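You operate a simulated robot arm through the tools that you are given. There is no shell and no other tool.

The job below is to be done with a simulated robot arm. You get a single attempt, and the scene is never put back.

## Task
Damp the dusty boot with WATER, brush it clean, stand it on the grey stand.
Fine: the green brush goes back; leave the clean boot where it is. Set down upright: scrub brush, boot. What is to be rubbed or washed off counts as gone when no trace of it is left.

Only the result counts: the job must be done as asked and must still hold three seconds after the hand-in. Knocking over, shifting, dropping, spilling or breaking anything else fails it.

## Robot
A 6-joint arm with a two-finger gripper, fixed in place. Base frame: the origin is on the floor under the middle of its stand, x ahead of it, y to its left, z up. Lengths are in m, angles in degrees, forces in N, time in s.
It reaches about 1.637 m from its shoulder. Its first joint turns from -166.0 to 166.0 degrees. Payload 3.43 kg.
The tool frame sits at the grasp point between the pads (the TCP): z along the fingers, y along the line on which they close. The tips reach 0.02 m beyond it. The gripper opens to 0.19 m; its body begins 0.248 m behind the TCP.
Orientation is told as [roll, pitch, yaw] about the base's x, y, z axes, in that order, counted from this pose: with the fingers straight down and closing along the base's y, the tool's x points along the base's -x, its y along +y and its z along -z.

## Interface
- The arm moves only by the tool jog_arm. Its argument "rows" is a list of rows, each a list of 3 entries, a list of its own where there are three numbers: the shift along the base's x, y, z in m, then the turn, a rotation vector about the base's x, y, z in degrees, then the gripper command, from -1 (shut) to 1 (fully open), values between in proportion. In form: [[[dx, dy, dz], [wx, wy, wz], claw], ...]. A call has 1 to 20 rows; each row is the pose to reach, as a shift and turn from the pose commanded when the call began. A row lasts 0.2 s, in which the tool goes at most 0.05 m and 8.6 degrees; a call with a longer step from one row to the next is refused whole, and so is a gripper value outside its range. A pose out of reach is approached as far as the arm can. The call stops where the force on the tool passes 40 N (or 10 N more than at its start, if that is more) or the arm is blocked; 0.2 s more then pass. Each finger travels about 0.045 m/s and halts on what it meets, pressing with about 26 N; the grip force reading is that of the motor and also rises with nothing between the fingers. The clock runs only during rows and for 0.2 s after the last one: add rows that repeat a pose to give the fingers time. The reply holds the time, the measured pose of the TCP, the force on the tool along the base axes, the opening and the grip force, in the units named above and with some noise, with the torque about the TCP (base axes, N m) and any sound that the robot's microphone picked up.
- Cameras (640 x 400 px; columns grow to the right, rows downward): "scene" is fixed at [0.3987, 0.4985, 1.5285]; the picture's right is [-0.85, -0.53, 0.00], its down [-0.23, 0.37, -0.90] and it looks along [0.48, -0.76, -0.44] (base axes); focal length 214 px, centre (320, 200). "wrist" rides on the gripper at [0.07, -0.008, -0.288] in the tool frame; the picture's right is [0.12, 0.99, 0.00], its down [-0.96, 0.12, -0.25] and it looks along [-0.25, 0.03, 0.97] (tool axes); focal length 261 px, centre (320, 200). There is no depth. A picture from a camera that has moved, and an enlarged one, comes with that camera's place and axes in the base frame and with its lens.
- capture(camera): a new picture of that camera. The clock stands still meanwhile.
- slide_trunk(by): slides the trunk up (or, below 0, down) by that many m; the arm rides with it, the base frame stays. It gives what a move gives, with no picture.
- enlarge(camera, box): a new picture of the part [left, top, right, bottom] of that camera's present view, enlarged. The clock stands still meanwhile.
- sign_off(): hands the job in; it is judged then, once.

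Nothing tells you positions but the pictures and the camera data. Unless the task says otherwise, let go and move clear before handing in.

The tools are called after "Request:" by a JSON object that holds its "fn" and its "kwargs". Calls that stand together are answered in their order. jog_arm: Moves the arm, as the interface text tells. Its arguments: {"type":"object","properties":{"rows":{"type":"array","items":{"type":"array"}}},"required":["rows"]} The other tools are called the same way: slide_trunk (by) moves the trunk up or down; capture (camera) takes a picture; enlarge (camera, box) takes an enlarged picture of a part of a camera's view; sign_off () hands the job in.

At the start:

```text
time_s: 0.0
ee_pos: [0.5792, -0.1051, 1.3151]
orientation: [0.0, -0.1, 0.0]
force: [0.2, 0.4, 0.4]
ft_torque: [-0.01, 0.02, 0.0]
gripper_width: 0.1897
grasp_force: 0.0
trunk travel left (down, up): [-0.175, 0.065]
```

scene: 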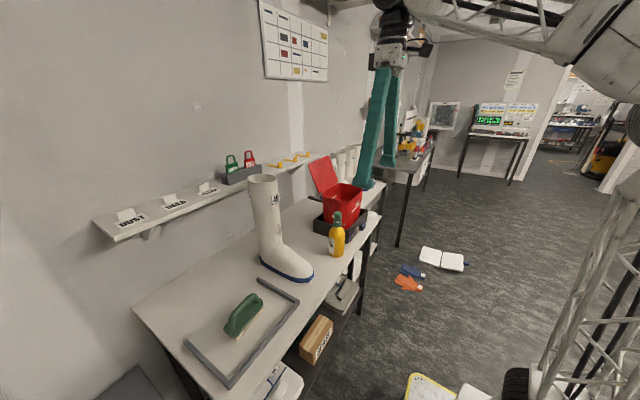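
wrist: 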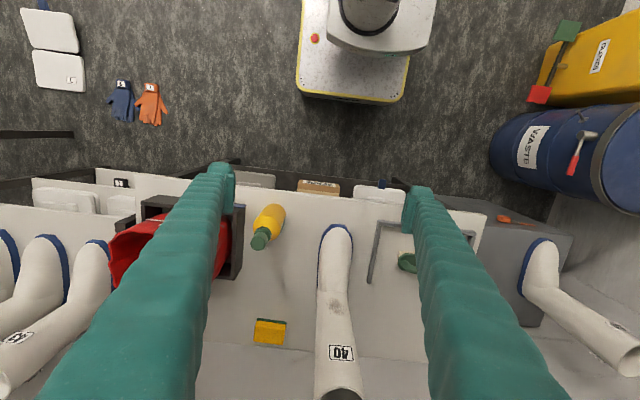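

I see a bench with a white boot (blue sole), a yellow/green spray bottle, a red bucket, a green brush lying in a grey frame, a shelf with labels. I'll look closer at everything before moving.

Request:
{"fn": "enlarge", "kwargs": {"camera": "scene", "box": [220, 150, 400, 290]}}

Request:
{"fn": "enlarge", "kwargs": {"camera": "scene", "box": [80, 250, 340, 400]}}

Request:
{"fn": "enlarge", "kwargs": {"camera": "wrist", "box": [200, 160, 500, 400]}}

Request:
{"fn": "enlarge", "kwargs": {"camera": "scene", "box": [80, 130, 340, 260]}}

```text
2.86 times, centred on (310, 220) of scene
camera zoom: at [0.3987, 0.4985, 1.5285], right [-0.85, -0.53, 0.0], down [-0.23, 0.37, -0.9], along [0.48, -0.76, -0.44], focal length 613 px, centre (349, 143)
```

zoom: 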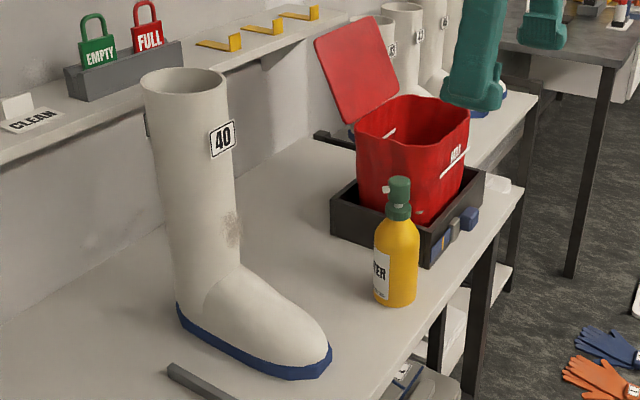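

```text
2.46 times, centred on (210, 325) of scene
camera zoom: at [0.3987, 0.4985, 1.5285], right [-0.85, -0.53, 0.0], down [-0.23, 0.37, -0.9], along [0.48, -0.76, -0.44], focal length 528 px, centre (591, -108)
```

zoom: 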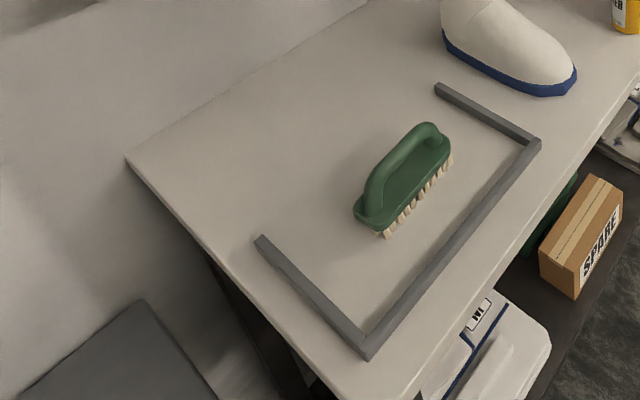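

```text
1.67 times, centred on (350, 280) of wrist
camera zoom: at [0.5098, -0.1137, 1.6028], right [-0.12, 0.99, 0.0], down [0.96, 0.12, 0.25], along [0.25, 0.03, -0.97], focal length 434 px, centre (270, 67)
```

zoom: 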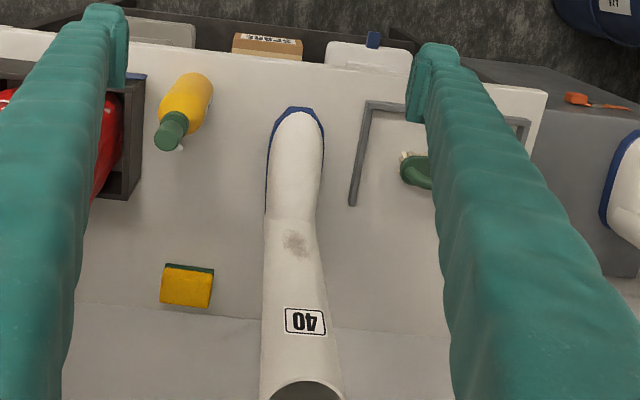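

```text
2.46 times, centred on (210, 195) of scene
camera zoom: at [0.3987, 0.4985, 1.5285], right [-0.85, -0.53, 0.0], down [-0.23, 0.37, -0.9], along [0.48, -0.76, -0.44], focal length 528 px, centre (591, 212)
```

zoom: 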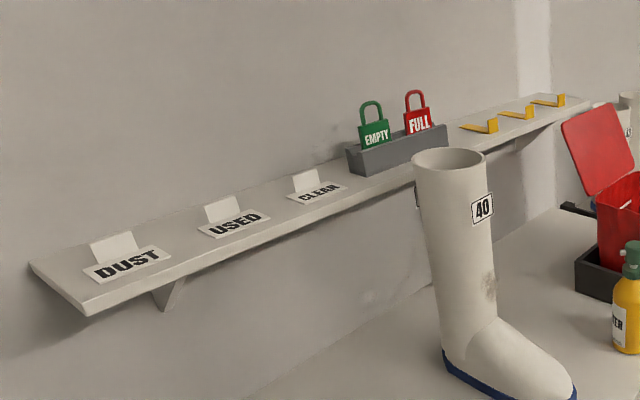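

The yellow bottle ends in "…TER", the dust is on the shaft's front; a grey surface with another boot is off to +y. I'll enlarge a few details.

Request:
{"fn": "enlarge", "kwargs": {"camera": "scene", "box": [310, 190, 390, 270]}}

Request:
{"fn": "enlarge", "kwargs": {"camera": "wrist", "box": [440, 130, 640, 400]}}

Request:
{"fn": "enlarge", "kwargs": {"camera": "scene", "box": [240, 170, 320, 290]}}

Request:
{"fn": "enlarge", "kwargs": {"camera": "wrist", "box": [230, 190, 330, 260]}}

```text
5.00 times, centred on (350, 230) of scene
camera zoom: at [0.3987, 0.4985, 1.5285], right [-0.85, -0.53, 0.0], down [-0.23, 0.37, -0.9], along [0.48, -0.76, -0.44], focal length 1072 px, centre (170, 50)
```

zoom: 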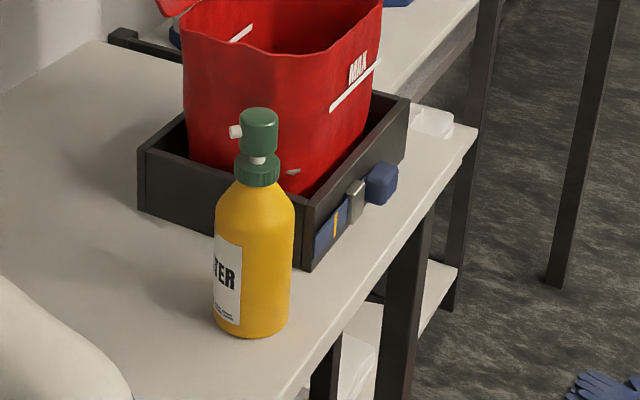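

```text
1.48 times, centred on (540, 265) of wrist
camera zoom: at [0.5098, -0.1137, 1.6028], right [-0.12, 0.99, 0.0], down [0.96, 0.12, 0.25], along [0.25, 0.03, -0.97], focal length 386 px, centre (-6, 104)
```

zoom: 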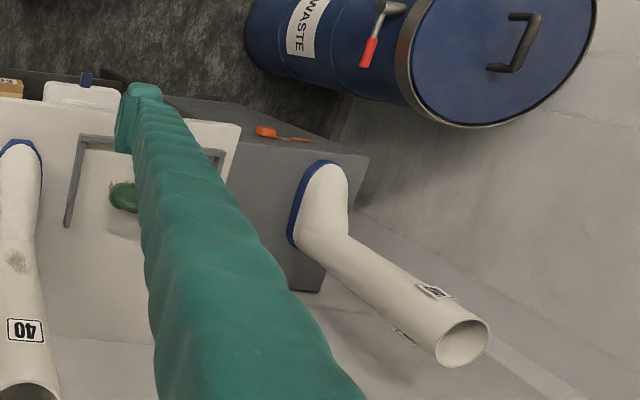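

```text
3.33 times, centred on (280, 230) of scene
camera zoom: at [0.3987, 0.4985, 1.5285], right [-0.85, -0.53, 0.0], down [-0.23, 0.37, -0.9], along [0.48, -0.76, -0.44], focal length 715 px, centre (453, 100)
```

zoom: 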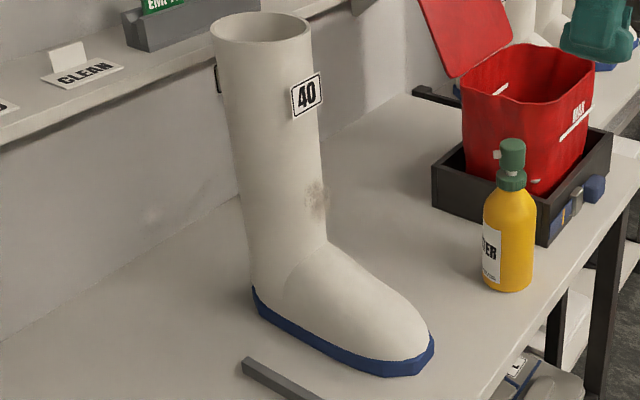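

```text
5.71 times, centred on (280, 225) of wrist
camera zoom: at [0.5098, -0.1137, 1.6028], right [-0.12, 0.99, 0.0], down [0.96, 0.12, 0.25], along [0.25, 0.03, -0.97], focal length 1489 px, centre (549, 57)
```

zoom: 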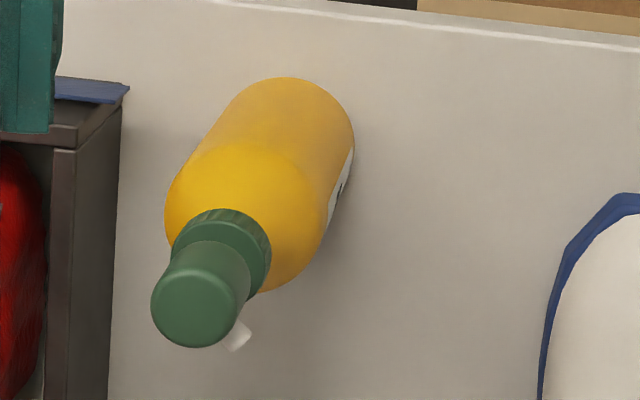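

Bottle (label "…TER") is a push-down pump with head at about (0.76, -0.22, 1.08); dust patch around (0.92, -0.02, 1.03); a grey block lies at +y with another boot on it. I'll swing the wrist camera to +y to inspect the stand.

Request:
{"fn": "jog_arm", "kwargs": {"rows": [[[0, 0.05, 0], [0, 0, 0], 1], [[0, 0.1, 0], [0, 0, 0], 1], [[0, 0.15, 0], [0, 0, 0], 1], [[0, 0.2, 0], [0, 0, 0], 1], [[0, 0.25, 0], [0, 0, 0], 1], [[0, 0.3, 0], [0, 0, 0], 1], [[0, 0.35, 0], [0, 0, 0], 1], [[0, 0.4, 0], [0, 0, 0], 1], [[0, 0.45, 0], [0, 0, 0], 1], [[0, 0.5, 0], [0, 0, 0], 1], [[0, 0.55, 0], [0, 0, 0], 1], [[0, 0.55, 0], [0, 0, 0], 1]]}}

Request:
{"fn": "capture", "kwargs": {"camera": "wrist"}}

Request:
{"fn": "capture", "kwargs": {"camera": "scene"}}

```text
time_s: 2.6
ee_pos: [0.5789, 0.4455, 1.3129]
orientation: [0.0, 0.0, 0.1]
force: [0.9, 0.7, -0.2]
ft_torque: [-0.09, 0.07, -0.01]
gripper_width: 0.1898
grasp_force: 0.1
trunk travel left (down, up): [-0.175, 0.065]
```

```text
taken
camera wrist: at [0.5089, 0.4367, 1.6003], right [-0.12, 0.99, 0.0], down [0.96, 0.12, 0.25], along [0.25, 0.03, -0.97], focal length 261 px, centre (320, 200)
```

wrist: 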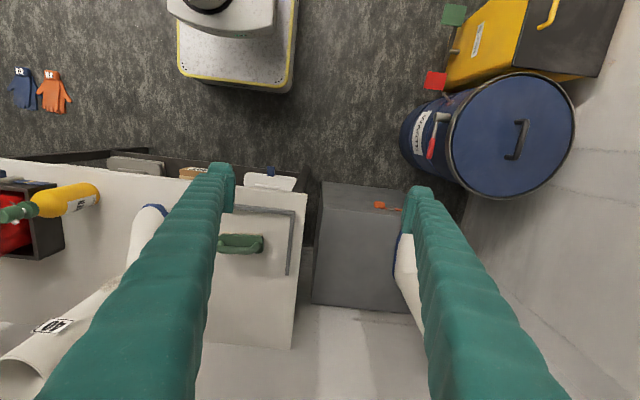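

```text
taken
```

scene: 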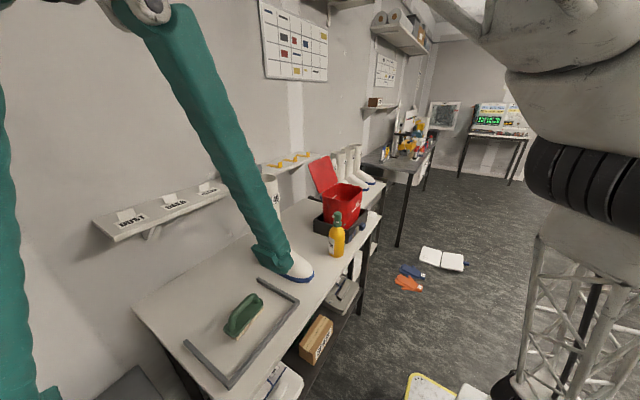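

The grey block sits just past the bench's +y end with a second boot at its far side. I'll shift further to see it unobstructed.

Request:
{"fn": "jog_arm", "kwargs": {"rows": [[[0, 0.05, 0], [0, 0, 0], 1], [[0, 0.1, 0], [0, 0, 0], 1], [[0, 0.15, 0], [0, 0, 0], 1], [[0, 0.2, 0], [0, 0, 0], 1], [[0, 0.2, 0], [0, 0, 0], 1]]}}

Request:
{"fn": "capture", "kwargs": {"camera": "wrist"}}

Request:
{"fn": "enlarge", "kwargs": {"camera": "wrist", "box": [200, 150, 420, 350]}}

```text
time_s: 3.8
ee_pos: [0.5616, 0.6226, 1.2634]
orientation: [0.4, -0.3, 0.0]
force: [0.3, 0.6, -1.4]
ft_torque: [-0.05, 0.08, -0.02]
gripper_width: 0.1901
grasp_force: 0.1
out of reach, approached as far as the arm can: row 1, 2, 3, 4, 5
trunk travel left (down, up): [-0.175, 0.065]
```

```text
taken
camera wrist: at [0.49, 0.6124, 1.5502], right [-0.12, 0.99, 0.0], down [0.96, 0.11, 0.25], along [0.25, 0.03, -0.97], focal length 261 px, centre (320, 200)
```

wrist: 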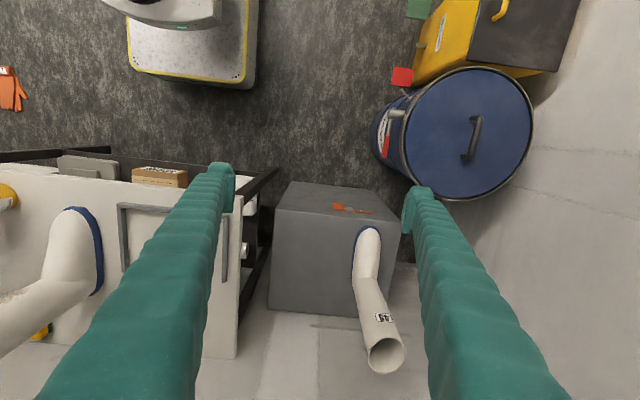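

```text
2.00 times, centred on (310, 250) of wrist
camera zoom: at [0.49, 0.6124, 1.5502], right [-0.12, 0.99, 0.0], down [0.96, 0.11, 0.25], along [0.25, 0.03, -0.97], focal length 521 px, centre (340, 100)
```

zoom: 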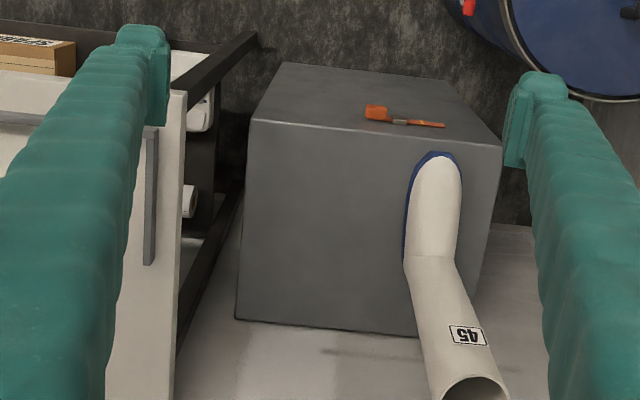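

The grey stand top is about x 0.79–1.24, y 0.48–0.96, z≈0.59, with clean boot "45" around y≈0.83; free space is y≈0.5–0.77. Now I'll go back to look at the bottle from above.

Request:
{"fn": "jog_arm", "kwargs": {"rows": [[[0, -0.05, 0], [0, 0, 0], 1], [[0, -0.1, 0], [0, 0, 0], 1], [[0, -0.15, 0], [0, 0, 0], 1], [[0, -0.2, 0], [0, 0, 0], 1], [[0, -0.25, 0], [0, 0, 0], 1], [[0, -0.3, 0], [0, 0, 0], 1], [[0, -0.35, 0], [0, 0, 0], 1], [[0, -0.4, 0], [0, 0, 0], 1], [[0, -0.45, 0], [0, 0, 0], 1], [[0, -0.5, 0], [0, 0, 0], 1], [[0, -0.55, 0], [0, 0, 0], 1], [[0, -0.6, 0], [0, 0, 0], 1], [[0, -0.65, 0], [0, 0, 0], 1], [[0, -0.7, 0], [0, 0, 0], 1], [[0, -0.75, 0], [0, 0, 0], 1], [[0, -0.8, 0], [0, 0, 0], 1], [[0, -0.85, 0], [0, 0, 0], 1]]}}

Request:
{"fn": "capture", "kwargs": {"camera": "wrist"}}

```text
time_s: 7.4
ee_pos: [0.559, -0.2264, 1.2673]
orientation: [0.0, 0.0, 0.0]
force: [-0.1, 0.0, 0.8]
ft_torque: [-0.21, 0.02, -0.04]
gripper_width: 0.1899
grasp_force: 0.0
trunk travel left (down, up): [-0.175, 0.065]
```

```text
taken
camera wrist: at [0.4887, -0.2347, 1.5546], right [-0.12, 0.99, 0.0], down [0.96, 0.12, 0.25], along [0.25, 0.03, -0.97], focal length 261 px, centre (320, 200)
```

wrist: 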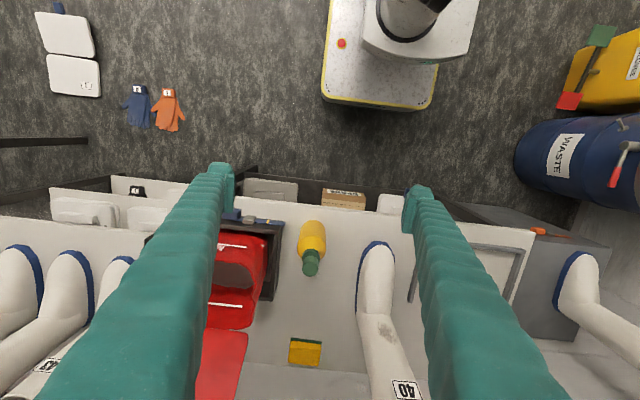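

Now moving forward above the bottle (staying at z≈1.27) for a close top view of the nozzle direction.

Request:
{"fn": "jog_arm", "kwargs": {"rows": [[[0.05, 0, 0], [0, 0, 0], 1], [[0.1, 0, 0], [0, 0, 0], 1], [[0.14, 0, 0], [0, 0, 0], 1], [[0.14, 0, 0], [0, 0, 0], 1]]}}

Request:
{"fn": "enlarge", "kwargs": {"camera": "wrist", "box": [240, 150, 400, 270]}}

Request:
{"fn": "capture", "kwargs": {"camera": "wrist"}}

Request:
{"fn": "capture", "kwargs": {"camera": "scene"}}

```text
time_s: 8.4
ee_pos: [0.699, -0.2307, 1.2634]
orientation: [-0.1, 0.1, 0.0]
force: [0.0, -0.3, -1.0]
ft_torque: [0.05, 0.1, -0.04]
gripper_width: 0.1897
grasp_force: 0.0
trunk travel left (down, up): [-0.175, 0.065]
```

```text
3.33 times, centred on (320, 210) of wrist
camera zoom: at [0.6297, -0.2389, 1.5512], right [-0.12, 0.99, 0.0], down [0.96, 0.12, 0.25], along [0.25, 0.03, -0.97], focal length 869 px, centre (320, 167)
```

zoom: 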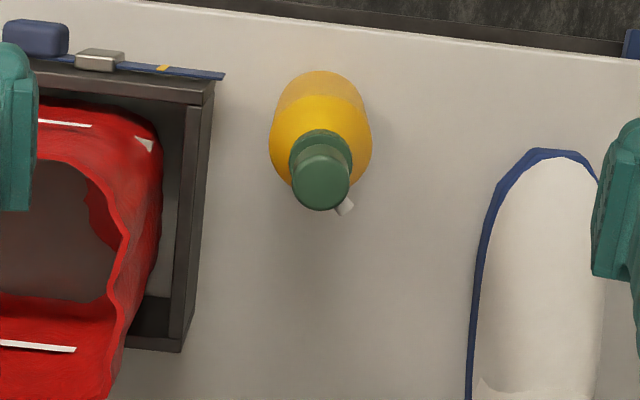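

```text
taken
camera wrist: at [0.6297, -0.2389, 1.5512], right [-0.12, 0.99, 0.0], down [0.96, 0.12, 0.25], along [0.25, 0.03, -0.97], focal length 261 px, centre (320, 200)
```

wrist: 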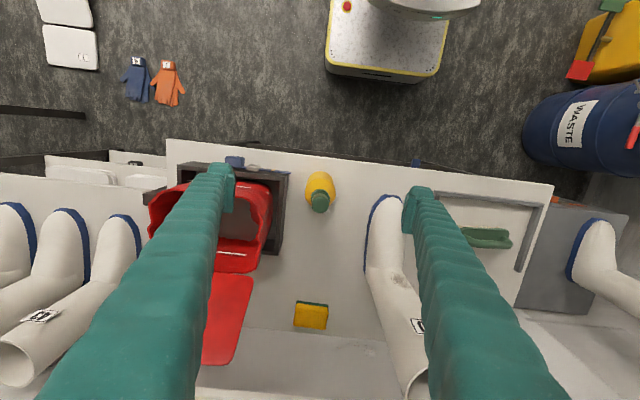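

```text
taken
```

scene: 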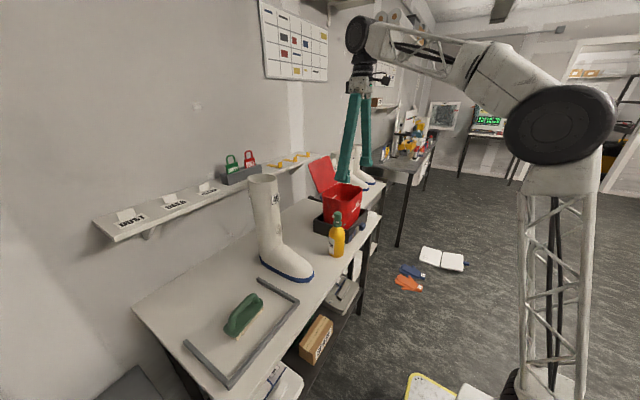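

The nozzle points roughly 42° from +x toward +y, close to but not exactly at the dust. Let me view the dust patch and boot from here.

Request:
{"fn": "enlarge", "kwargs": {"camera": "wrist", "box": [340, 190, 460, 320]}}

Request:
{"fn": "enlarge", "kwargs": {"camera": "scene", "box": [235, 170, 355, 290]}}

Request:
{"fn": "enlarge", "kwargs": {"camera": "wrist", "box": [440, 200, 560, 290]}}

```text
3.08 times, centred on (400, 255) of wrist
camera zoom: at [0.6297, -0.2389, 1.5512], right [-0.12, 0.99, 0.0], down [0.96, 0.12, 0.25], along [0.25, 0.03, -0.97], focal length 802 px, centre (74, 31)
```

zoom: 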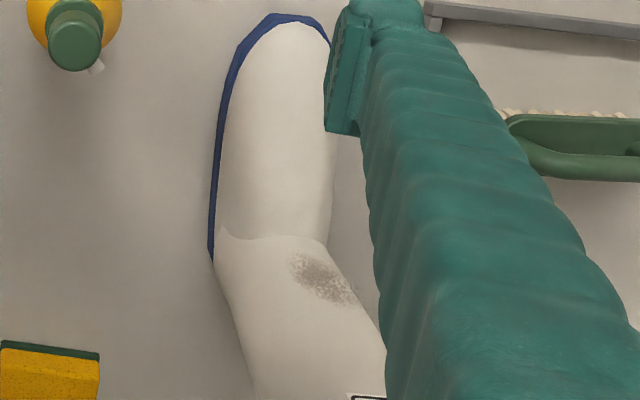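

```text
3.33 times, centred on (295, 230) of scene
camera zoom: at [0.3987, 0.4985, 1.5285], right [-0.85, -0.53, 0.0], down [-0.23, 0.37, -0.9], along [0.48, -0.76, -0.44], focal length 715 px, centre (403, 100)
```

zoom: 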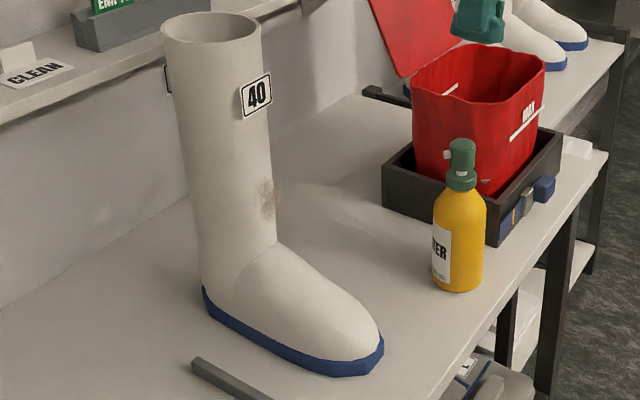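

```text
4.44 times, centred on (500, 245) of wrist
camera zoom: at [0.6297, -0.2389, 1.5512], right [-0.12, 0.99, 0.0], down [0.96, 0.12, 0.25], along [0.25, 0.03, -0.97], focal length 1158 px, centre (-480, 0)
```

zoom: 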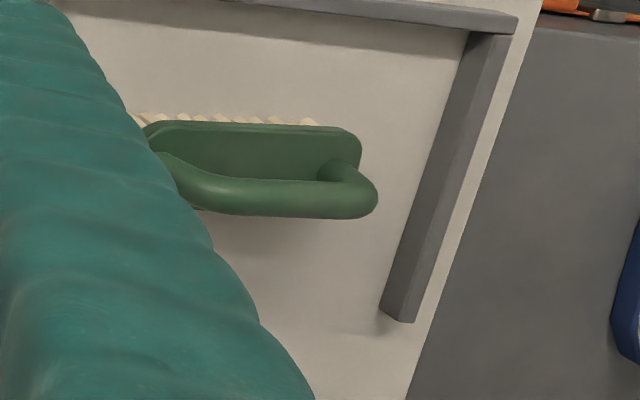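

The dust spans about y -0.045…0.0, z 1.005…1.055 at x≈0.925. I'll yaw the gripper 90° so the fingers straddle the bottle along x (clear of the bucket), centred over the bottle axis at ≈(0.761, -0.222).

Request:
{"fn": "jog_arm", "kwargs": {"rows": [[[0.01, 0, 0], [0, 0, 8], 1], [[0.02, 0.002, 0], [0, 0, 16], 0.8], [[0.03, 0.004, 0], [0, 0, 24], 0.6], [[0.04, 0.006, 0], [0, 0, 32], 0.4], [[0.05, 0.008, 0], [0, 0, 40], 0.3], [[0.06, 0.009, 0], [0, 0, 48], 0.3], [[0.062, 0.009, 0], [0, 0, 56], 0.3], [[0.062, 0.009, 0], [0, 0, 64], 0.3], [[0.062, 0.009, 0], [0, 0, 72], 0.3], [[0.062, 0.009, 0], [0, 0, 80], 0.3], [[0.062, 0.009, 0], [0, 0, 88], 0.3], [[0.062, 0.009, 0], [0, 0, 90], 0.3], [[0.062, 0.009, 0], [0, 0, 90], 0.3]]}}

Request:
{"fn": "capture", "kwargs": {"camera": "wrist"}}

Request:
{"fn": "capture", "kwargs": {"camera": "scene"}}

```text
time_s: 11.2
ee_pos: [0.7621, -0.219, 1.2654]
orientation: [0.0, 0.1, 90.0]
force: [0.9, -0.7, 0.3]
ft_torque: [0.01, -0.01, -0.03]
gripper_width: 0.1235
grasp_force: 0.1
trunk travel left (down, up): [-0.175, 0.065]
```

```text
taken
camera wrist: at [0.7703, -0.2901, 1.552], right [-0.99, -0.12, 0.0], down [-0.12, 0.96, 0.25], along [-0.03, 0.25, -0.97], focal length 261 px, centre (320, 200)
```

wrist: 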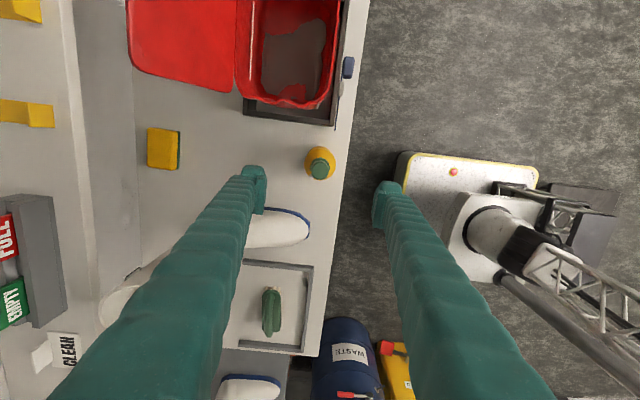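

```text
taken
```

scene: 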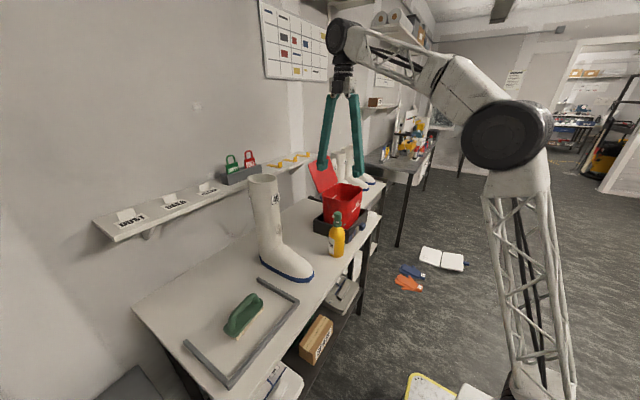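

Request:
{"fn": "enlarge", "kwargs": {"camera": "wrist", "box": [270, 130, 370, 200]}}

Request:
{"fn": "enlarge", "kwargs": {"camera": "wrist", "box": [220, 240, 330, 360]}}

```text
5.71 times, centred on (320, 165) of wrist
camera zoom: at [0.7703, -0.2901, 1.552], right [-0.99, -0.12, 0.0], down [-0.12, 0.96, 0.25], along [-0.03, 0.25, -0.97], focal length 1489 px, centre (320, 400)
```

zoom: 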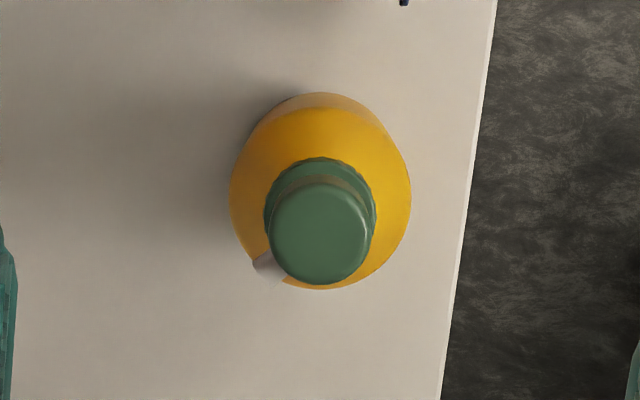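

```text
3.33 times, centred on (275, 300) of wrist
camera zoom: at [0.7703, -0.2901, 1.552], right [-0.99, -0.12, 0.0], down [-0.12, 0.96, 0.25], along [-0.03, 0.25, -0.97], focal length 869 px, centre (470, -133)
```

zoom: 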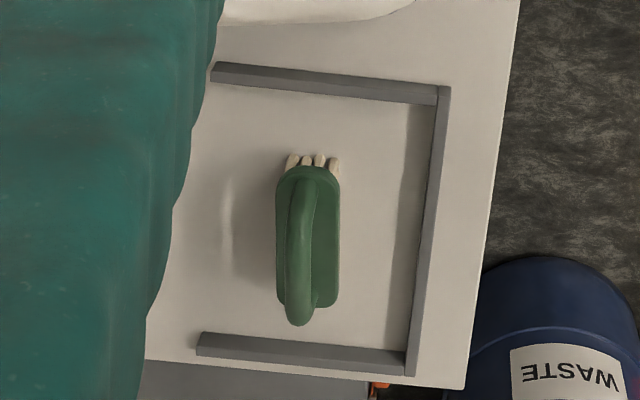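

Request:
{"fn": "enlarge", "kwargs": {"camera": "scene", "box": [290, 20, 410, 190]}}

```text
2.35 times, centred on (350, 105) of scene
camera zoom: at [0.3987, 0.4985, 1.5285], right [-0.85, -0.53, 0.0], down [-0.23, 0.37, -0.9], along [0.48, -0.76, -0.44], focal length 505 px, centre (249, 424)
```

zoom: 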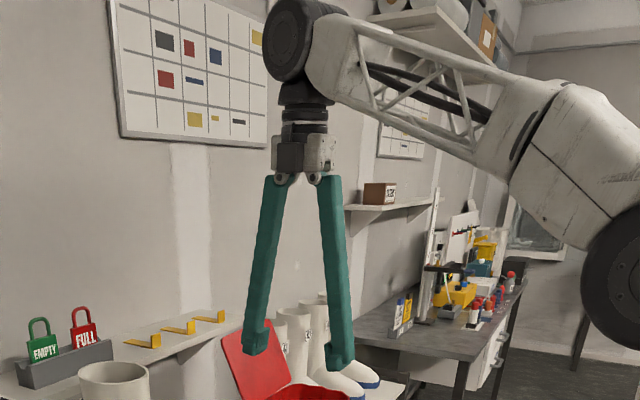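

The fingers are long bars pivoting at the gripper body; clearance around the pump head looks fine. I'll descend straddling the bottle to z≈0.925.

Request:
{"fn": "jog_arm", "kwargs": {"rows": [[[0, -0.002, -0.045], [0, 0, 0], 0.3], [[0, -0.003, -0.09], [0, 0, 0], 0.3], [[0, -0.003, -0.135], [0, 0, 0], 0.3], [[0, -0.003, -0.18], [0, 0, 0], 0.3], [[0, -0.003, -0.225], [0, 0, 0], 0.3], [[0, -0.003, -0.27], [0, 0, 0], 0.3], [[0, -0.003, -0.305], [0, 0, 0], 0.3], [[0, -0.003, -0.335], [0, 0, 0], 0.3], [[0, -0.003, -0.34], [0, 0, 0], 0.3], [[0, -0.003, -0.34], [0, 0, 0], 0.3]]}}

Request:
{"fn": "capture", "kwargs": {"camera": "wrist"}}

Request:
{"fn": "enlarge", "kwargs": {"camera": "scene", "box": [260, 120, 420, 280]}}

```text
time_s: 13.4
ee_pos: [0.7618, -0.2213, 0.9249]
orientation: [0.0, 0.0, 90.1]
force: [0.5, 0.4, -0.5]
ft_torque: [-0.02, -0.02, 0.01]
gripper_width: 0.1237
grasp_force: 0.1
trunk travel left (down, up): [-0.175, 0.065]
```

```text
taken
camera wrist: at [0.7712, -0.2909, 1.2114], right [-0.99, -0.12, 0.0], down [-0.12, 0.96, 0.25], along [-0.03, 0.25, -0.97], focal length 261 px, centre (320, 200)
```

wrist: 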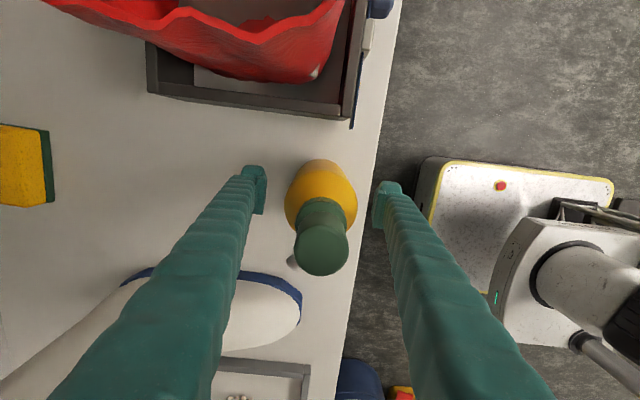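

```text
2.50 times, centred on (340, 200) of scene
camera zoom: at [0.3987, 0.4985, 1.5285], right [-0.85, -0.53, 0.0], down [-0.23, 0.37, -0.9], along [0.48, -0.76, -0.44], focal length 536 px, centre (270, 200)
```

zoom: 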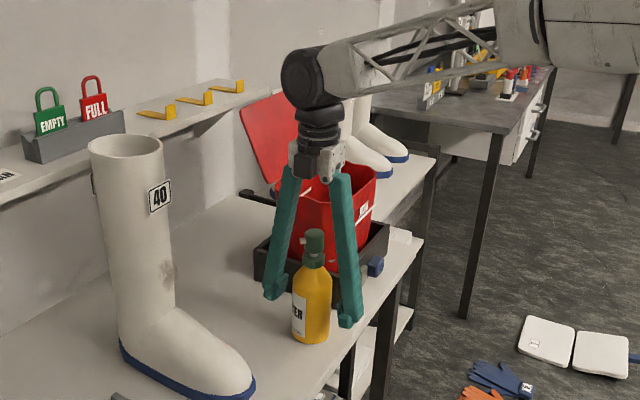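

Bottle is centred between the fingers. I'll grip and rotate it +9° about its axis in place so the nozzle faces the dust.

Request:
{"fn": "jog_arm", "kwargs": {"rows": [[[0, 0, 0], [0, 0, 0], 0], [[0, 0, 0], [0, 0, 0], -0.2], [[0, 0, 0], [0, 0, 0], -0.5], [[0, 0, 0], [0, 0, 0], -1], [[0, 0, 0], [0, 0, 0], -1], [[0, 0, 0], [0, 0, 0], -1]]}}

Request:
{"fn": "enlarge", "kwargs": {"camera": "wrist", "box": [240, 140, 400, 300]}}

```text
time_s: 14.8
ee_pos: [0.7625, -0.2212, 0.9247]
orientation: [0.0, 0.0, 90.0]
force: [-2.1, 0.0, 1.3]
ft_torque: [-0.02, 0.0, 0.0]
gripper_width: 0.0728
grasp_force: 26.1
trunk travel left (down, up): [-0.175, 0.065]
```

```text
2.50 times, centred on (320, 220) of wrist
camera zoom: at [0.7711, -0.2909, 1.2117], right [-0.99, -0.12, 0.0], down [-0.12, 0.96, 0.25], along [-0.03, 0.25, -0.97], focal length 652 px, centre (320, 150)
```

zoom: 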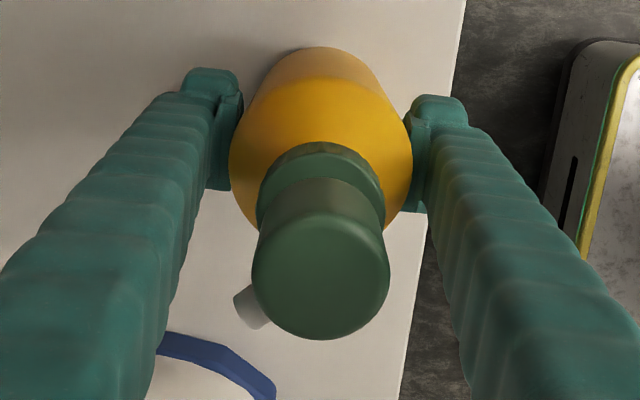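

Request:
{"fn": "jog_arm", "kwargs": {"rows": [[[0, 0, 0.004], [0, 0, 0], -1], [[0, 0, 0.004], [0, 0, 3], -1], [[0, 0, 0.004], [0, 0, 6], -1], [[0, 0, 0.004], [0, 0, 9], -1], [[0, 0, 0.004], [0, 0, 9], -1], [[0, 0, 0.001], [0, 0, 9], -1], [[0, 0, 0.0], [0, 0, 9], -1], [[0, 0, 0.0], [0, 0, 9], -1]]}}

Request:
{"fn": "enlarge", "kwargs": {"camera": "wrist", "box": [240, 140, 400, 300]}}

Request:
{"fn": "enlarge", "kwargs": {"camera": "scene", "box": [260, 170, 380, 280]}}

```text
time_s: 16.6
ee_pos: [0.7616, -0.2226, 0.9252]
orientation: [0.0, 0.0, 99.0]
force: [-0.2, -1.1, -3.8]
ft_torque: [0.03, -0.05, -0.04]
gripper_width: 0.0727
grasp_force: 25.5
trunk travel left (down, up): [-0.175, 0.065]
```

```text
2.50 times, centred on (320, 220) of wrist
camera zoom: at [0.7817, -0.29, 1.2117], right [-0.96, -0.27, 0.0], down [-0.26, 0.93, 0.25], along [-0.07, 0.24, -0.97], focal length 652 px, centre (320, 150)
```

zoom: 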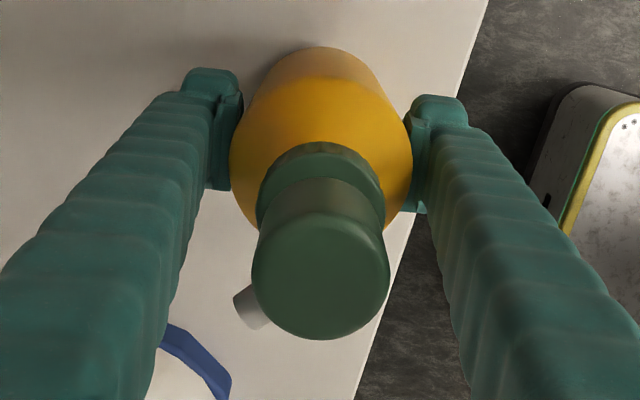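

```text
3.64 times, centred on (320, 225) of scene
camera zoom: at [0.3987, 0.4985, 1.5285], right [-0.85, -0.53, 0.0], down [-0.23, 0.37, -0.9], along [0.48, -0.76, -0.44], focal length 780 px, centre (320, 109)
```

zoom: 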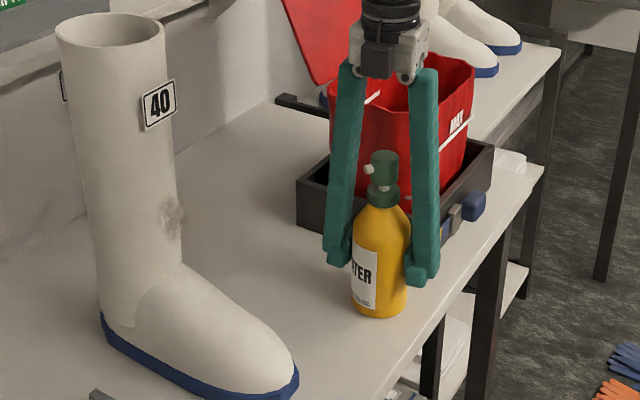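

Rotated in place. Now release, rise clear, close the fingers, and hover over the pump head.

Request:
{"fn": "jog_arm", "kwargs": {"rows": [[[0, 0, 0], [0, 0, 0], -0.1], [[0, 0, 0], [0, 0, 0], 0.1], [[0, 0, 0], [0, 0, 0], 0.3], [[0, 0, 0], [0, 0, 0], 0.3], [[0, 0, 0.03], [0, 0, 0], 0.3], [[0, 0, 0.07], [0, 0, 0], 0.3], [[0, 0, 0.115], [0, 0, 0], 0.3], [[0, 0, 0.16], [0, 0, 0], 0.3], [[0, 0, 0.205], [0, 0, 0], 0.3], [[0, 0, 0.25], [0, 0, 0], 0.3], [[0, 0, 0.25], [0, 0, 0], -0.2], [[0, 0, 0.25], [0, 0, 0], -0.6], [[0, 0, 0.25], [0, 0, 0], -1], [[0, 0, 0.25], [0, 0, 0], -1], [[0, 0, 0.25], [0, 0, 0], -1], [[0, 0, 0.25], [0, 0, 0], -1], [[0, 0, 0.25], [0, 0, 0], -1], [[0, 0, 0.25], [0, 0, 0], -1]]}}

Request:
{"fn": "capture", "kwargs": {"camera": "wrist"}}

Request:
{"fn": "enlarge", "kwargs": {"camera": "scene", "box": [260, 120, 420, 280]}}

```text
time_s: 20.4
ee_pos: [0.764, -0.2231, 1.1744]
orientation: [0.0, 0.0, 99.0]
force: [-0.2, 0.6, 0.2]
ft_torque: [-0.01, -0.01, 0.0]
gripper_width: 0.0
grasp_force: 26.2
trunk travel left (down, up): [-0.175, 0.065]
```

```text
taken
camera wrist: at [0.7836, -0.2907, 1.4621], right [-0.96, -0.27, 0.0], down [-0.26, 0.93, 0.25], along [-0.07, 0.24, -0.97], focal length 261 px, centre (320, 200)
```

wrist: 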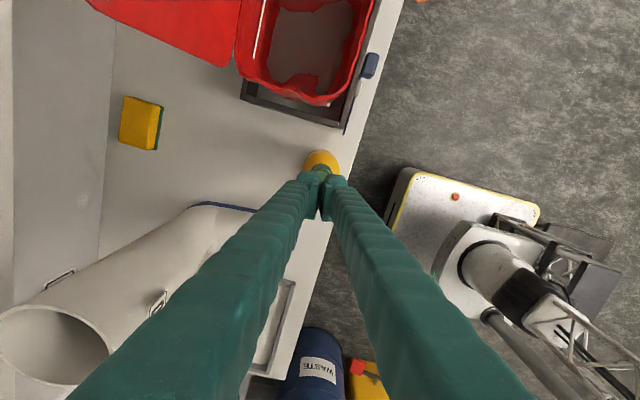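

```text
2.50 times, centred on (340, 200) of scene
camera zoom: at [0.3987, 0.4985, 1.5285], right [-0.85, -0.53, 0.0], down [-0.23, 0.37, -0.9], along [0.48, -0.76, -0.44], focal length 536 px, centre (270, 200)
```

zoom: 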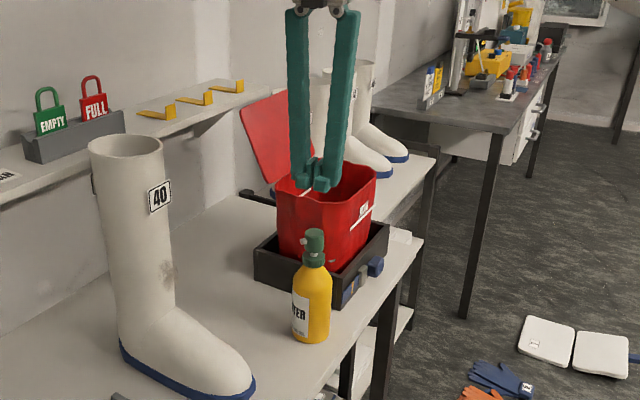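

Hovering above the pump head. Now a slow press downward while watching the force.

Request:
{"fn": "jog_arm", "kwargs": {"rows": [[[-0.001, 0.0, -0.04], [0, 0, 0], -1], [[-0.001, 0.0, -0.065], [0, 0, 0], -1], [[-0.001, 0.0, -0.072], [0, 0, 0], -1], [[-0.001, 0.0, -0.076], [0, 0, 0], -1], [[-0.001, 0.0, -0.08], [0, 0, 0], -1], [[-0.001, 0.0, -0.083], [0, 0, 0], -1], [[-0.001, 0.0, -0.086], [0, 0, 0], -1]]}}

Request:
{"fn": "enlarge", "kwargs": {"camera": "scene", "box": [260, 160, 380, 280]}}

```text
time_s: 22.0
ee_pos: [0.7598, -0.2239, 1.0882]
orientation: [0.0, 0.0, 99.0]
force: [0.0, -0.3, 0.5]
ft_torque: [0.01, 0.0, 0.0]
gripper_width: 0.0063
grasp_force: 26.2
trunk travel left (down, up): [-0.175, 0.065]
```

```text
3.33 times, centred on (320, 220) of scene
camera zoom: at [0.3987, 0.4985, 1.5285], right [-0.85, -0.53, 0.0], down [-0.23, 0.37, -0.9], along [0.48, -0.76, -0.44], focal length 715 px, centre (320, 133)
```

zoom: 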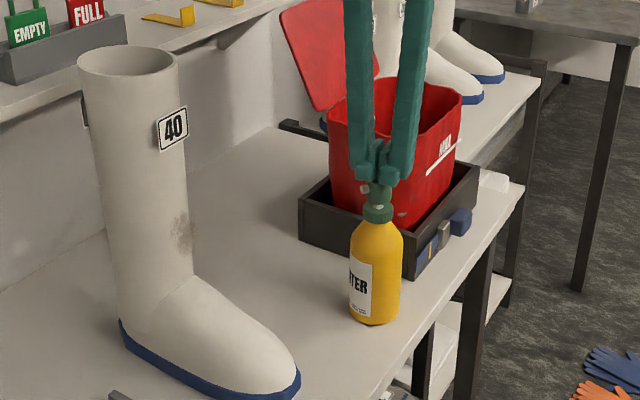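

Request:
{"fn": "enlarge", "kwargs": {"camera": "wrist", "box": [260, 130, 380, 230]}}

Request:
{"fn": "enlarge", "kwargs": {"camera": "scene", "box": [315, 195, 365, 245]}}

```text
4.00 times, centred on (320, 180) of wrist
camera zoom: at [0.7801, -0.2913, 1.3754], right [-0.96, -0.27, 0.0], down [-0.26, 0.93, 0.25], along [-0.07, 0.24, -0.97], focal length 1043 px, centre (320, 280)
```

zoom: 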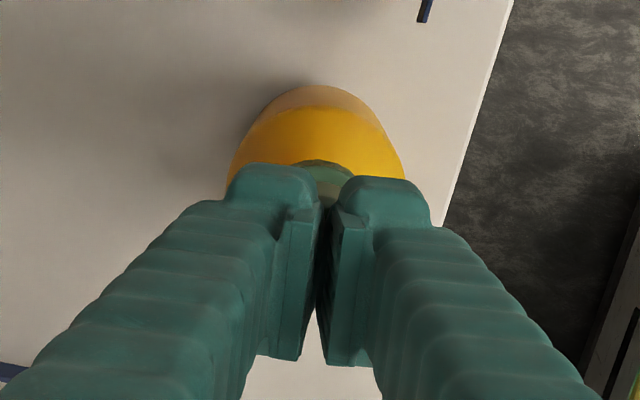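

```text
8.00 times, centred on (340, 220) of scene
camera zoom: at [0.3987, 0.4985, 1.5285], right [-0.85, -0.53, 0.0], down [-0.23, 0.37, -0.9], along [0.48, -0.76, -0.44], focal length 1716 px, centre (160, 40)
```

zoom: 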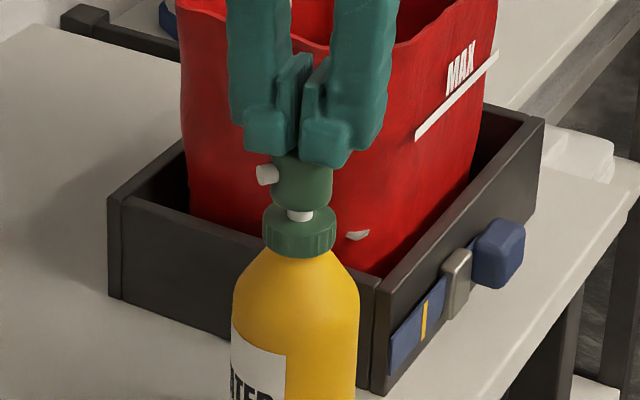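

The fingertips are resting on the pump head (label reads "…ATER"), with no real force yet. I'll continue the press in small steps.

Request:
{"fn": "jog_arm", "kwargs": {"rows": [[[0, 0, -0.003], [0, 0, 0], -1], [[0, 0, -0.006], [0, 0, 0], -1], [[0, 0, -0.009], [0, 0, 0], -1], [[0, 0, -0.012], [0, 0, 0], -1]]}}

Request:
{"fn": "enlarge", "kwargs": {"camera": "scene", "box": [315, 195, 365, 245]}}

Request:
{"fn": "enlarge", "kwargs": {"camera": "scene", "box": [235, 170, 355, 290]}}

```text
time_s: 23.0
ee_pos: [0.759, -0.2225, 1.0786]
orientation: [-0.1, 0.2, 99.0]
force: [3.9, -3.1, 18.9]
ft_torque: [-0.07, -0.04, 0.02]
gripper_width: 0.006
grasp_force: 25.7
trunk travel left (down, up): [-0.175, 0.065]
heard: click
```

```text
8.00 times, centred on (340, 220) of scene
camera zoom: at [0.3987, 0.4985, 1.5285], right [-0.85, -0.53, 0.0], down [-0.23, 0.37, -0.9], along [0.48, -0.76, -0.44], focal length 1716 px, centre (160, 40)
```

zoom: 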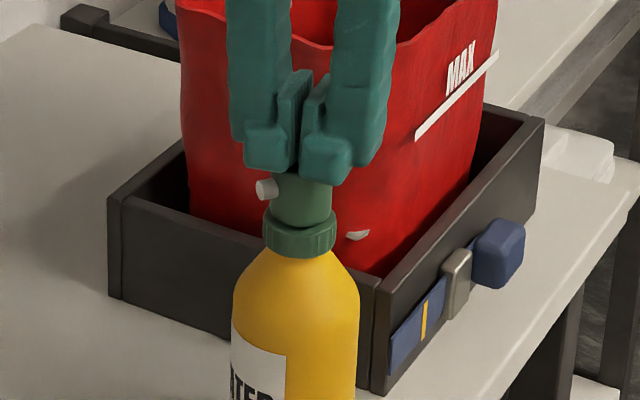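

```text
3.33 times, centred on (295, 230) of scene
camera zoom: at [0.3987, 0.4985, 1.5285], right [-0.85, -0.53, 0.0], down [-0.23, 0.37, -0.9], along [0.48, -0.76, -0.44], focal length 715 px, centre (403, 100)
```

zoom: 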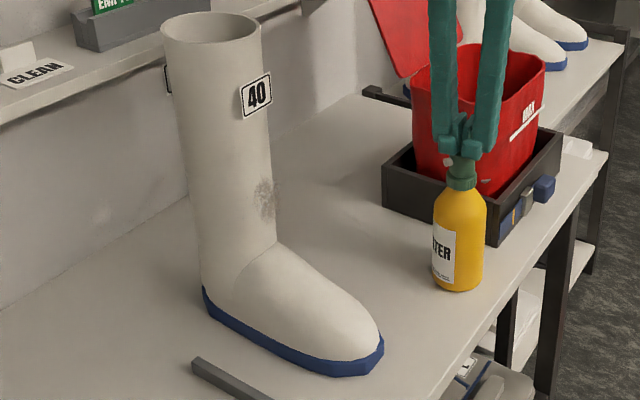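

A click — the pump fired. Checking the dust patch for dampness.

Request:
{"fn": "enlarge", "kwargs": {"camera": "scene", "box": [265, 210, 295, 250]}}

Request:
{"fn": "enlarge", "kwargs": {"camera": "scene", "box": [240, 170, 340, 290]}}

```text
10.00 times, centred on (280, 230) of scene
camera zoom: at [0.3987, 0.4985, 1.5285], right [-0.85, -0.53, 0.0], down [-0.23, 0.37, -0.9], along [0.48, -0.76, -0.44], focal length 2145 px, centre (720, -100)
```

zoom: 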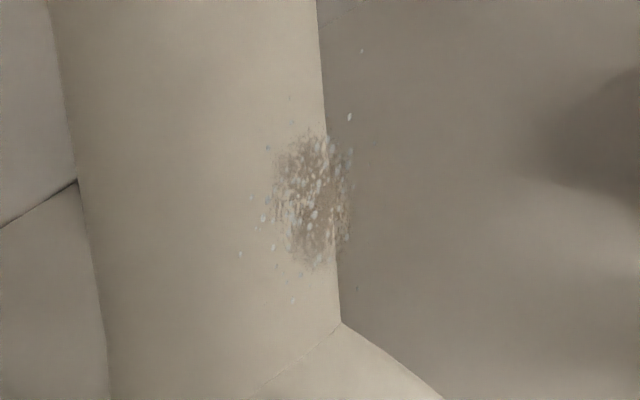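

```text
3.33 times, centred on (290, 230) of scene
camera zoom: at [0.3987, 0.4985, 1.5285], right [-0.85, -0.53, 0.0], down [-0.23, 0.37, -0.9], along [0.48, -0.76, -0.44], focal length 715 px, centre (420, 100)
```

zoom: 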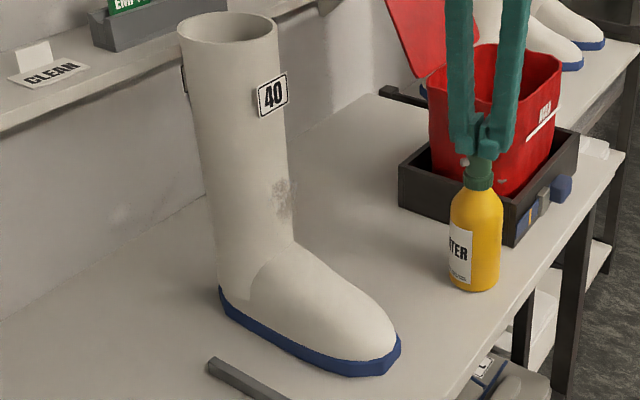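

Droplets cover the whole dust patch — it's damp. Now I'll rise off the pump and move in front of the boot over to the brush at about (0.855, 0.27).

Request:
{"fn": "jog_arm", "kwargs": {"rows": [[[0, 0, 0.02], [0, 0, 0], -1], [[0, 0, 0.06], [0, 0, 0], -1], [[-0.03, 0, 0.1], [0, 0, 0], -1], [[-0.06, 0.02, 0.13], [0, 0, 0], -1], [[-0.09, 0.05, 0.15], [0, 0, 0], -1], [[-0.11, 0.09, 0.16], [0, 0, 0], -1], [[-0.11, 0.14, 0.16], [0, 0, -2], -1], [[-0.11, 0.19, 0.16], [0, 0, -4.4], -1], [[-0.11, 0.24, 0.16], [0, 0, -4.4], -1], [[-0.11, 0.29, 0.16], [0, 0, -4.4], -1], [[-0.11, 0.34, 0.16], [0, 0, -4.4], -0.8], [[-0.08, 0.38, 0.16], [0, 0, -4.4], -0.6], [[-0.05, 0.42, 0.16], [0, 0, -4.4], -0.4], [[-0.01, 0.45, 0.16], [0, 0, -4.4], -0.2], [[0.03, 0.475, 0.16], [0, 0, -4.4], 0], [[0.06, 0.49, 0.16], [0, 0, -4.4], 0], [[0.06, 0.49, 0.16], [0, 0, -4.4], 0]]}}

Request:
{"fn": "capture", "kwargs": {"camera": "wrist"}}

Request:
{"fn": "capture", "kwargs": {"camera": "scene"}}

```text
time_s: 26.6
ee_pos: [0.8198, 0.2697, 1.2357]
orientation: [0.1, 0.1, 94.5]
force: [0.2, -0.8, -1.3]
ft_torque: [-0.08, 0.11, 0.02]
gripper_width: 0.0949
grasp_force: 0.0
trunk travel left (down, up): [-0.175, 0.065]
```

```text
taken
camera wrist: at [0.8354, 0.1995, 1.5227], right [-0.98, -0.2, 0.0], down [-0.19, 0.95, 0.25], along [-0.05, 0.24, -0.97], focal length 261 px, centre (320, 200)
```

wrist: 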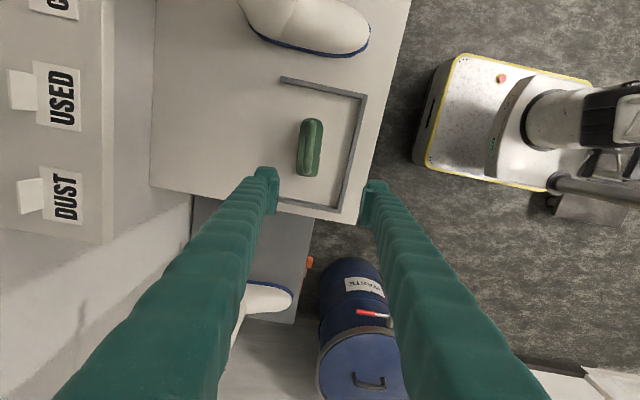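

```text
taken
```

scene: 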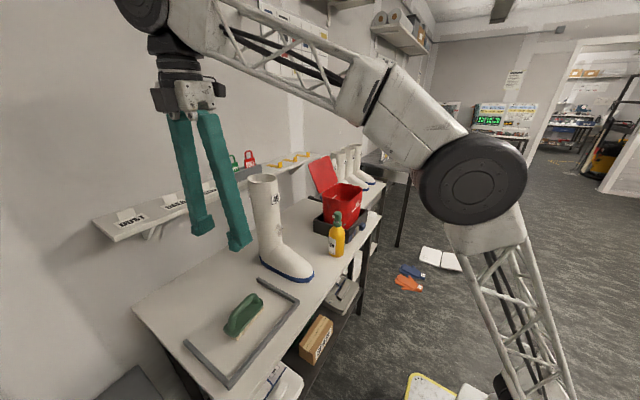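

Request:
{"fn": "enlarge", "kwargs": {"camera": "wrist", "box": [240, 60, 400, 230]}}

Request:
{"fn": "enlarge", "kwargs": {"camera": "scene", "box": [190, 270, 310, 380]}}

```text
2.35 times, centred on (320, 145) of wrist
camera zoom: at [0.8354, 0.1995, 1.5227], right [-0.98, -0.2, 0.0], down [-0.19, 0.95, 0.25], along [-0.05, 0.24, -0.97], focal length 613 px, centre (320, 329)
```

zoom: 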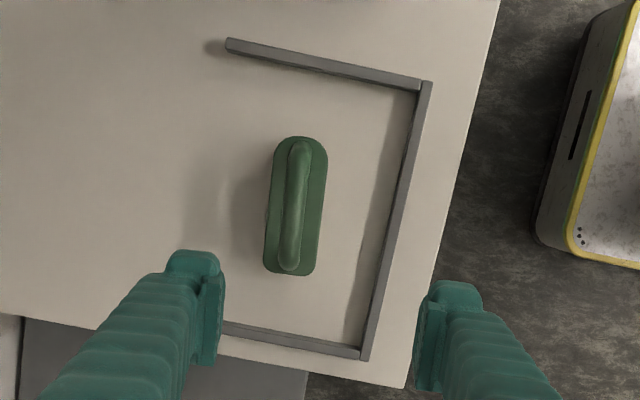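

```text
3.64 times, centred on (250, 325) of scene
camera zoom: at [0.3987, 0.4985, 1.5285], right [-0.85, -0.53, 0.0], down [-0.23, 0.37, -0.9], along [0.48, -0.76, -0.44], focal length 780 px, centre (574, -254)
```

zoom: 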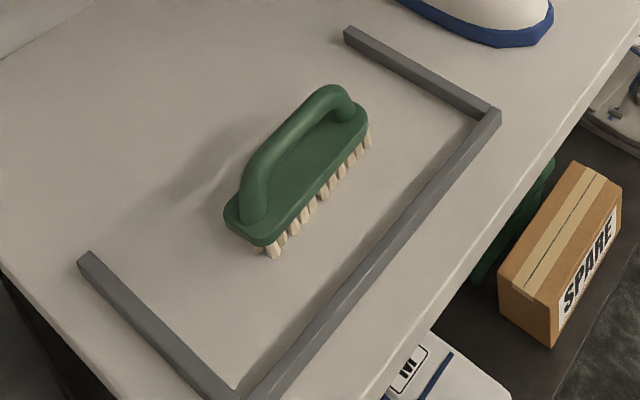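

Brush handle centre is around (0.852, 0.235), bar at z≈0.915, long axis ≈96.6°. I'll align above it, narrow the fingers, and descend part way.

Request:
{"fn": "jog_arm", "kwargs": {"rows": [[[0.02, -0.02, -0.03], [0, 0, 1], -0.2], [[0.033, -0.034, -0.07], [0, 0, 2], -0.35], [[0.033, -0.034, -0.11], [0, 0, 2], -0.474], [[0.033, -0.034, -0.15], [0, 0, 2], -0.474], [[0.033, -0.034, -0.19], [0, 0, 2], -0.474], [[0.033, -0.034, -0.23], [0, 0, 2], -0.474], [[0.033, -0.034, -0.25], [0, 0, 2], -0.474], [[0.033, -0.034, -0.25], [0, 0, 2], -0.474]]}}

Request:
{"fn": "capture", "kwargs": {"camera": "wrist"}}

Request:
{"fn": "enlarge", "kwargs": {"camera": "scene", "box": [190, 240, 310, 360]}}

```text
time_s: 28.4
ee_pos: [0.8535, 0.2339, 0.9863]
orientation: [-0.1, 0.0, 96.5]
force: [1.0, -0.2, 0.4]
ft_torque: [-0.01, -0.02, -0.02]
gripper_width: 0.05
grasp_force: 0.0
trunk travel left (down, up): [-0.175, 0.065]
```

```text
taken
camera wrist: at [0.8709, 0.1646, 1.2734], right [-0.97, -0.23, 0.0], down [-0.23, 0.94, 0.25], along [-0.06, 0.24, -0.97], focal length 261 px, centre (320, 200)
```

wrist: 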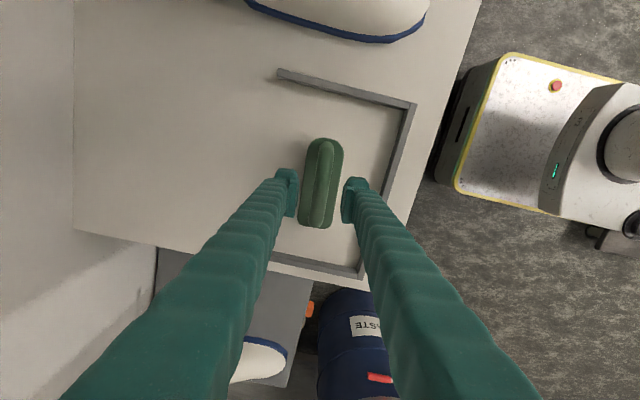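

```text
3.33 times, centred on (250, 300) of scene
camera zoom: at [0.3987, 0.4985, 1.5285], right [-0.85, -0.53, 0.0], down [-0.23, 0.37, -0.9], along [0.48, -0.76, -0.44], focal length 715 px, centre (553, -133)
```

zoom: 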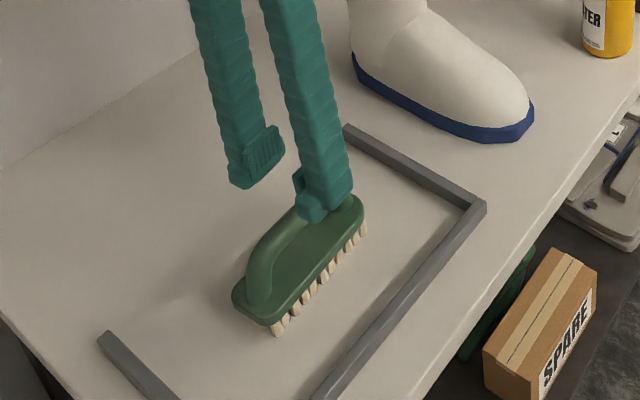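

Request:
{"fn": "enlarge", "kwargs": {"camera": "wrist", "box": [260, 120, 380, 240]}}

```text
3.33 times, centred on (320, 180) of wrist
camera zoom: at [0.8709, 0.1646, 1.2734], right [-0.97, -0.23, 0.0], down [-0.23, 0.94, 0.25], along [-0.06, 0.24, -0.97], focal length 869 px, centre (320, 267)
```

zoom: 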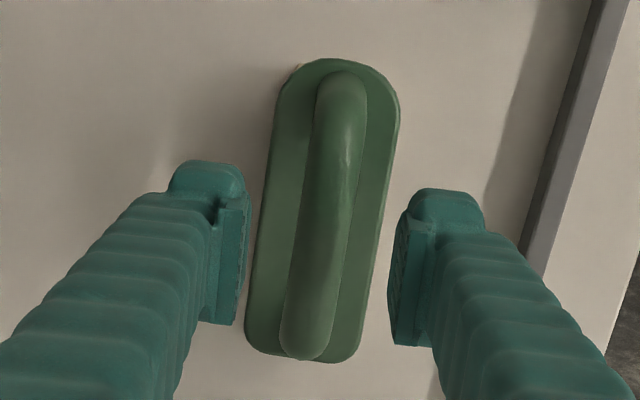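

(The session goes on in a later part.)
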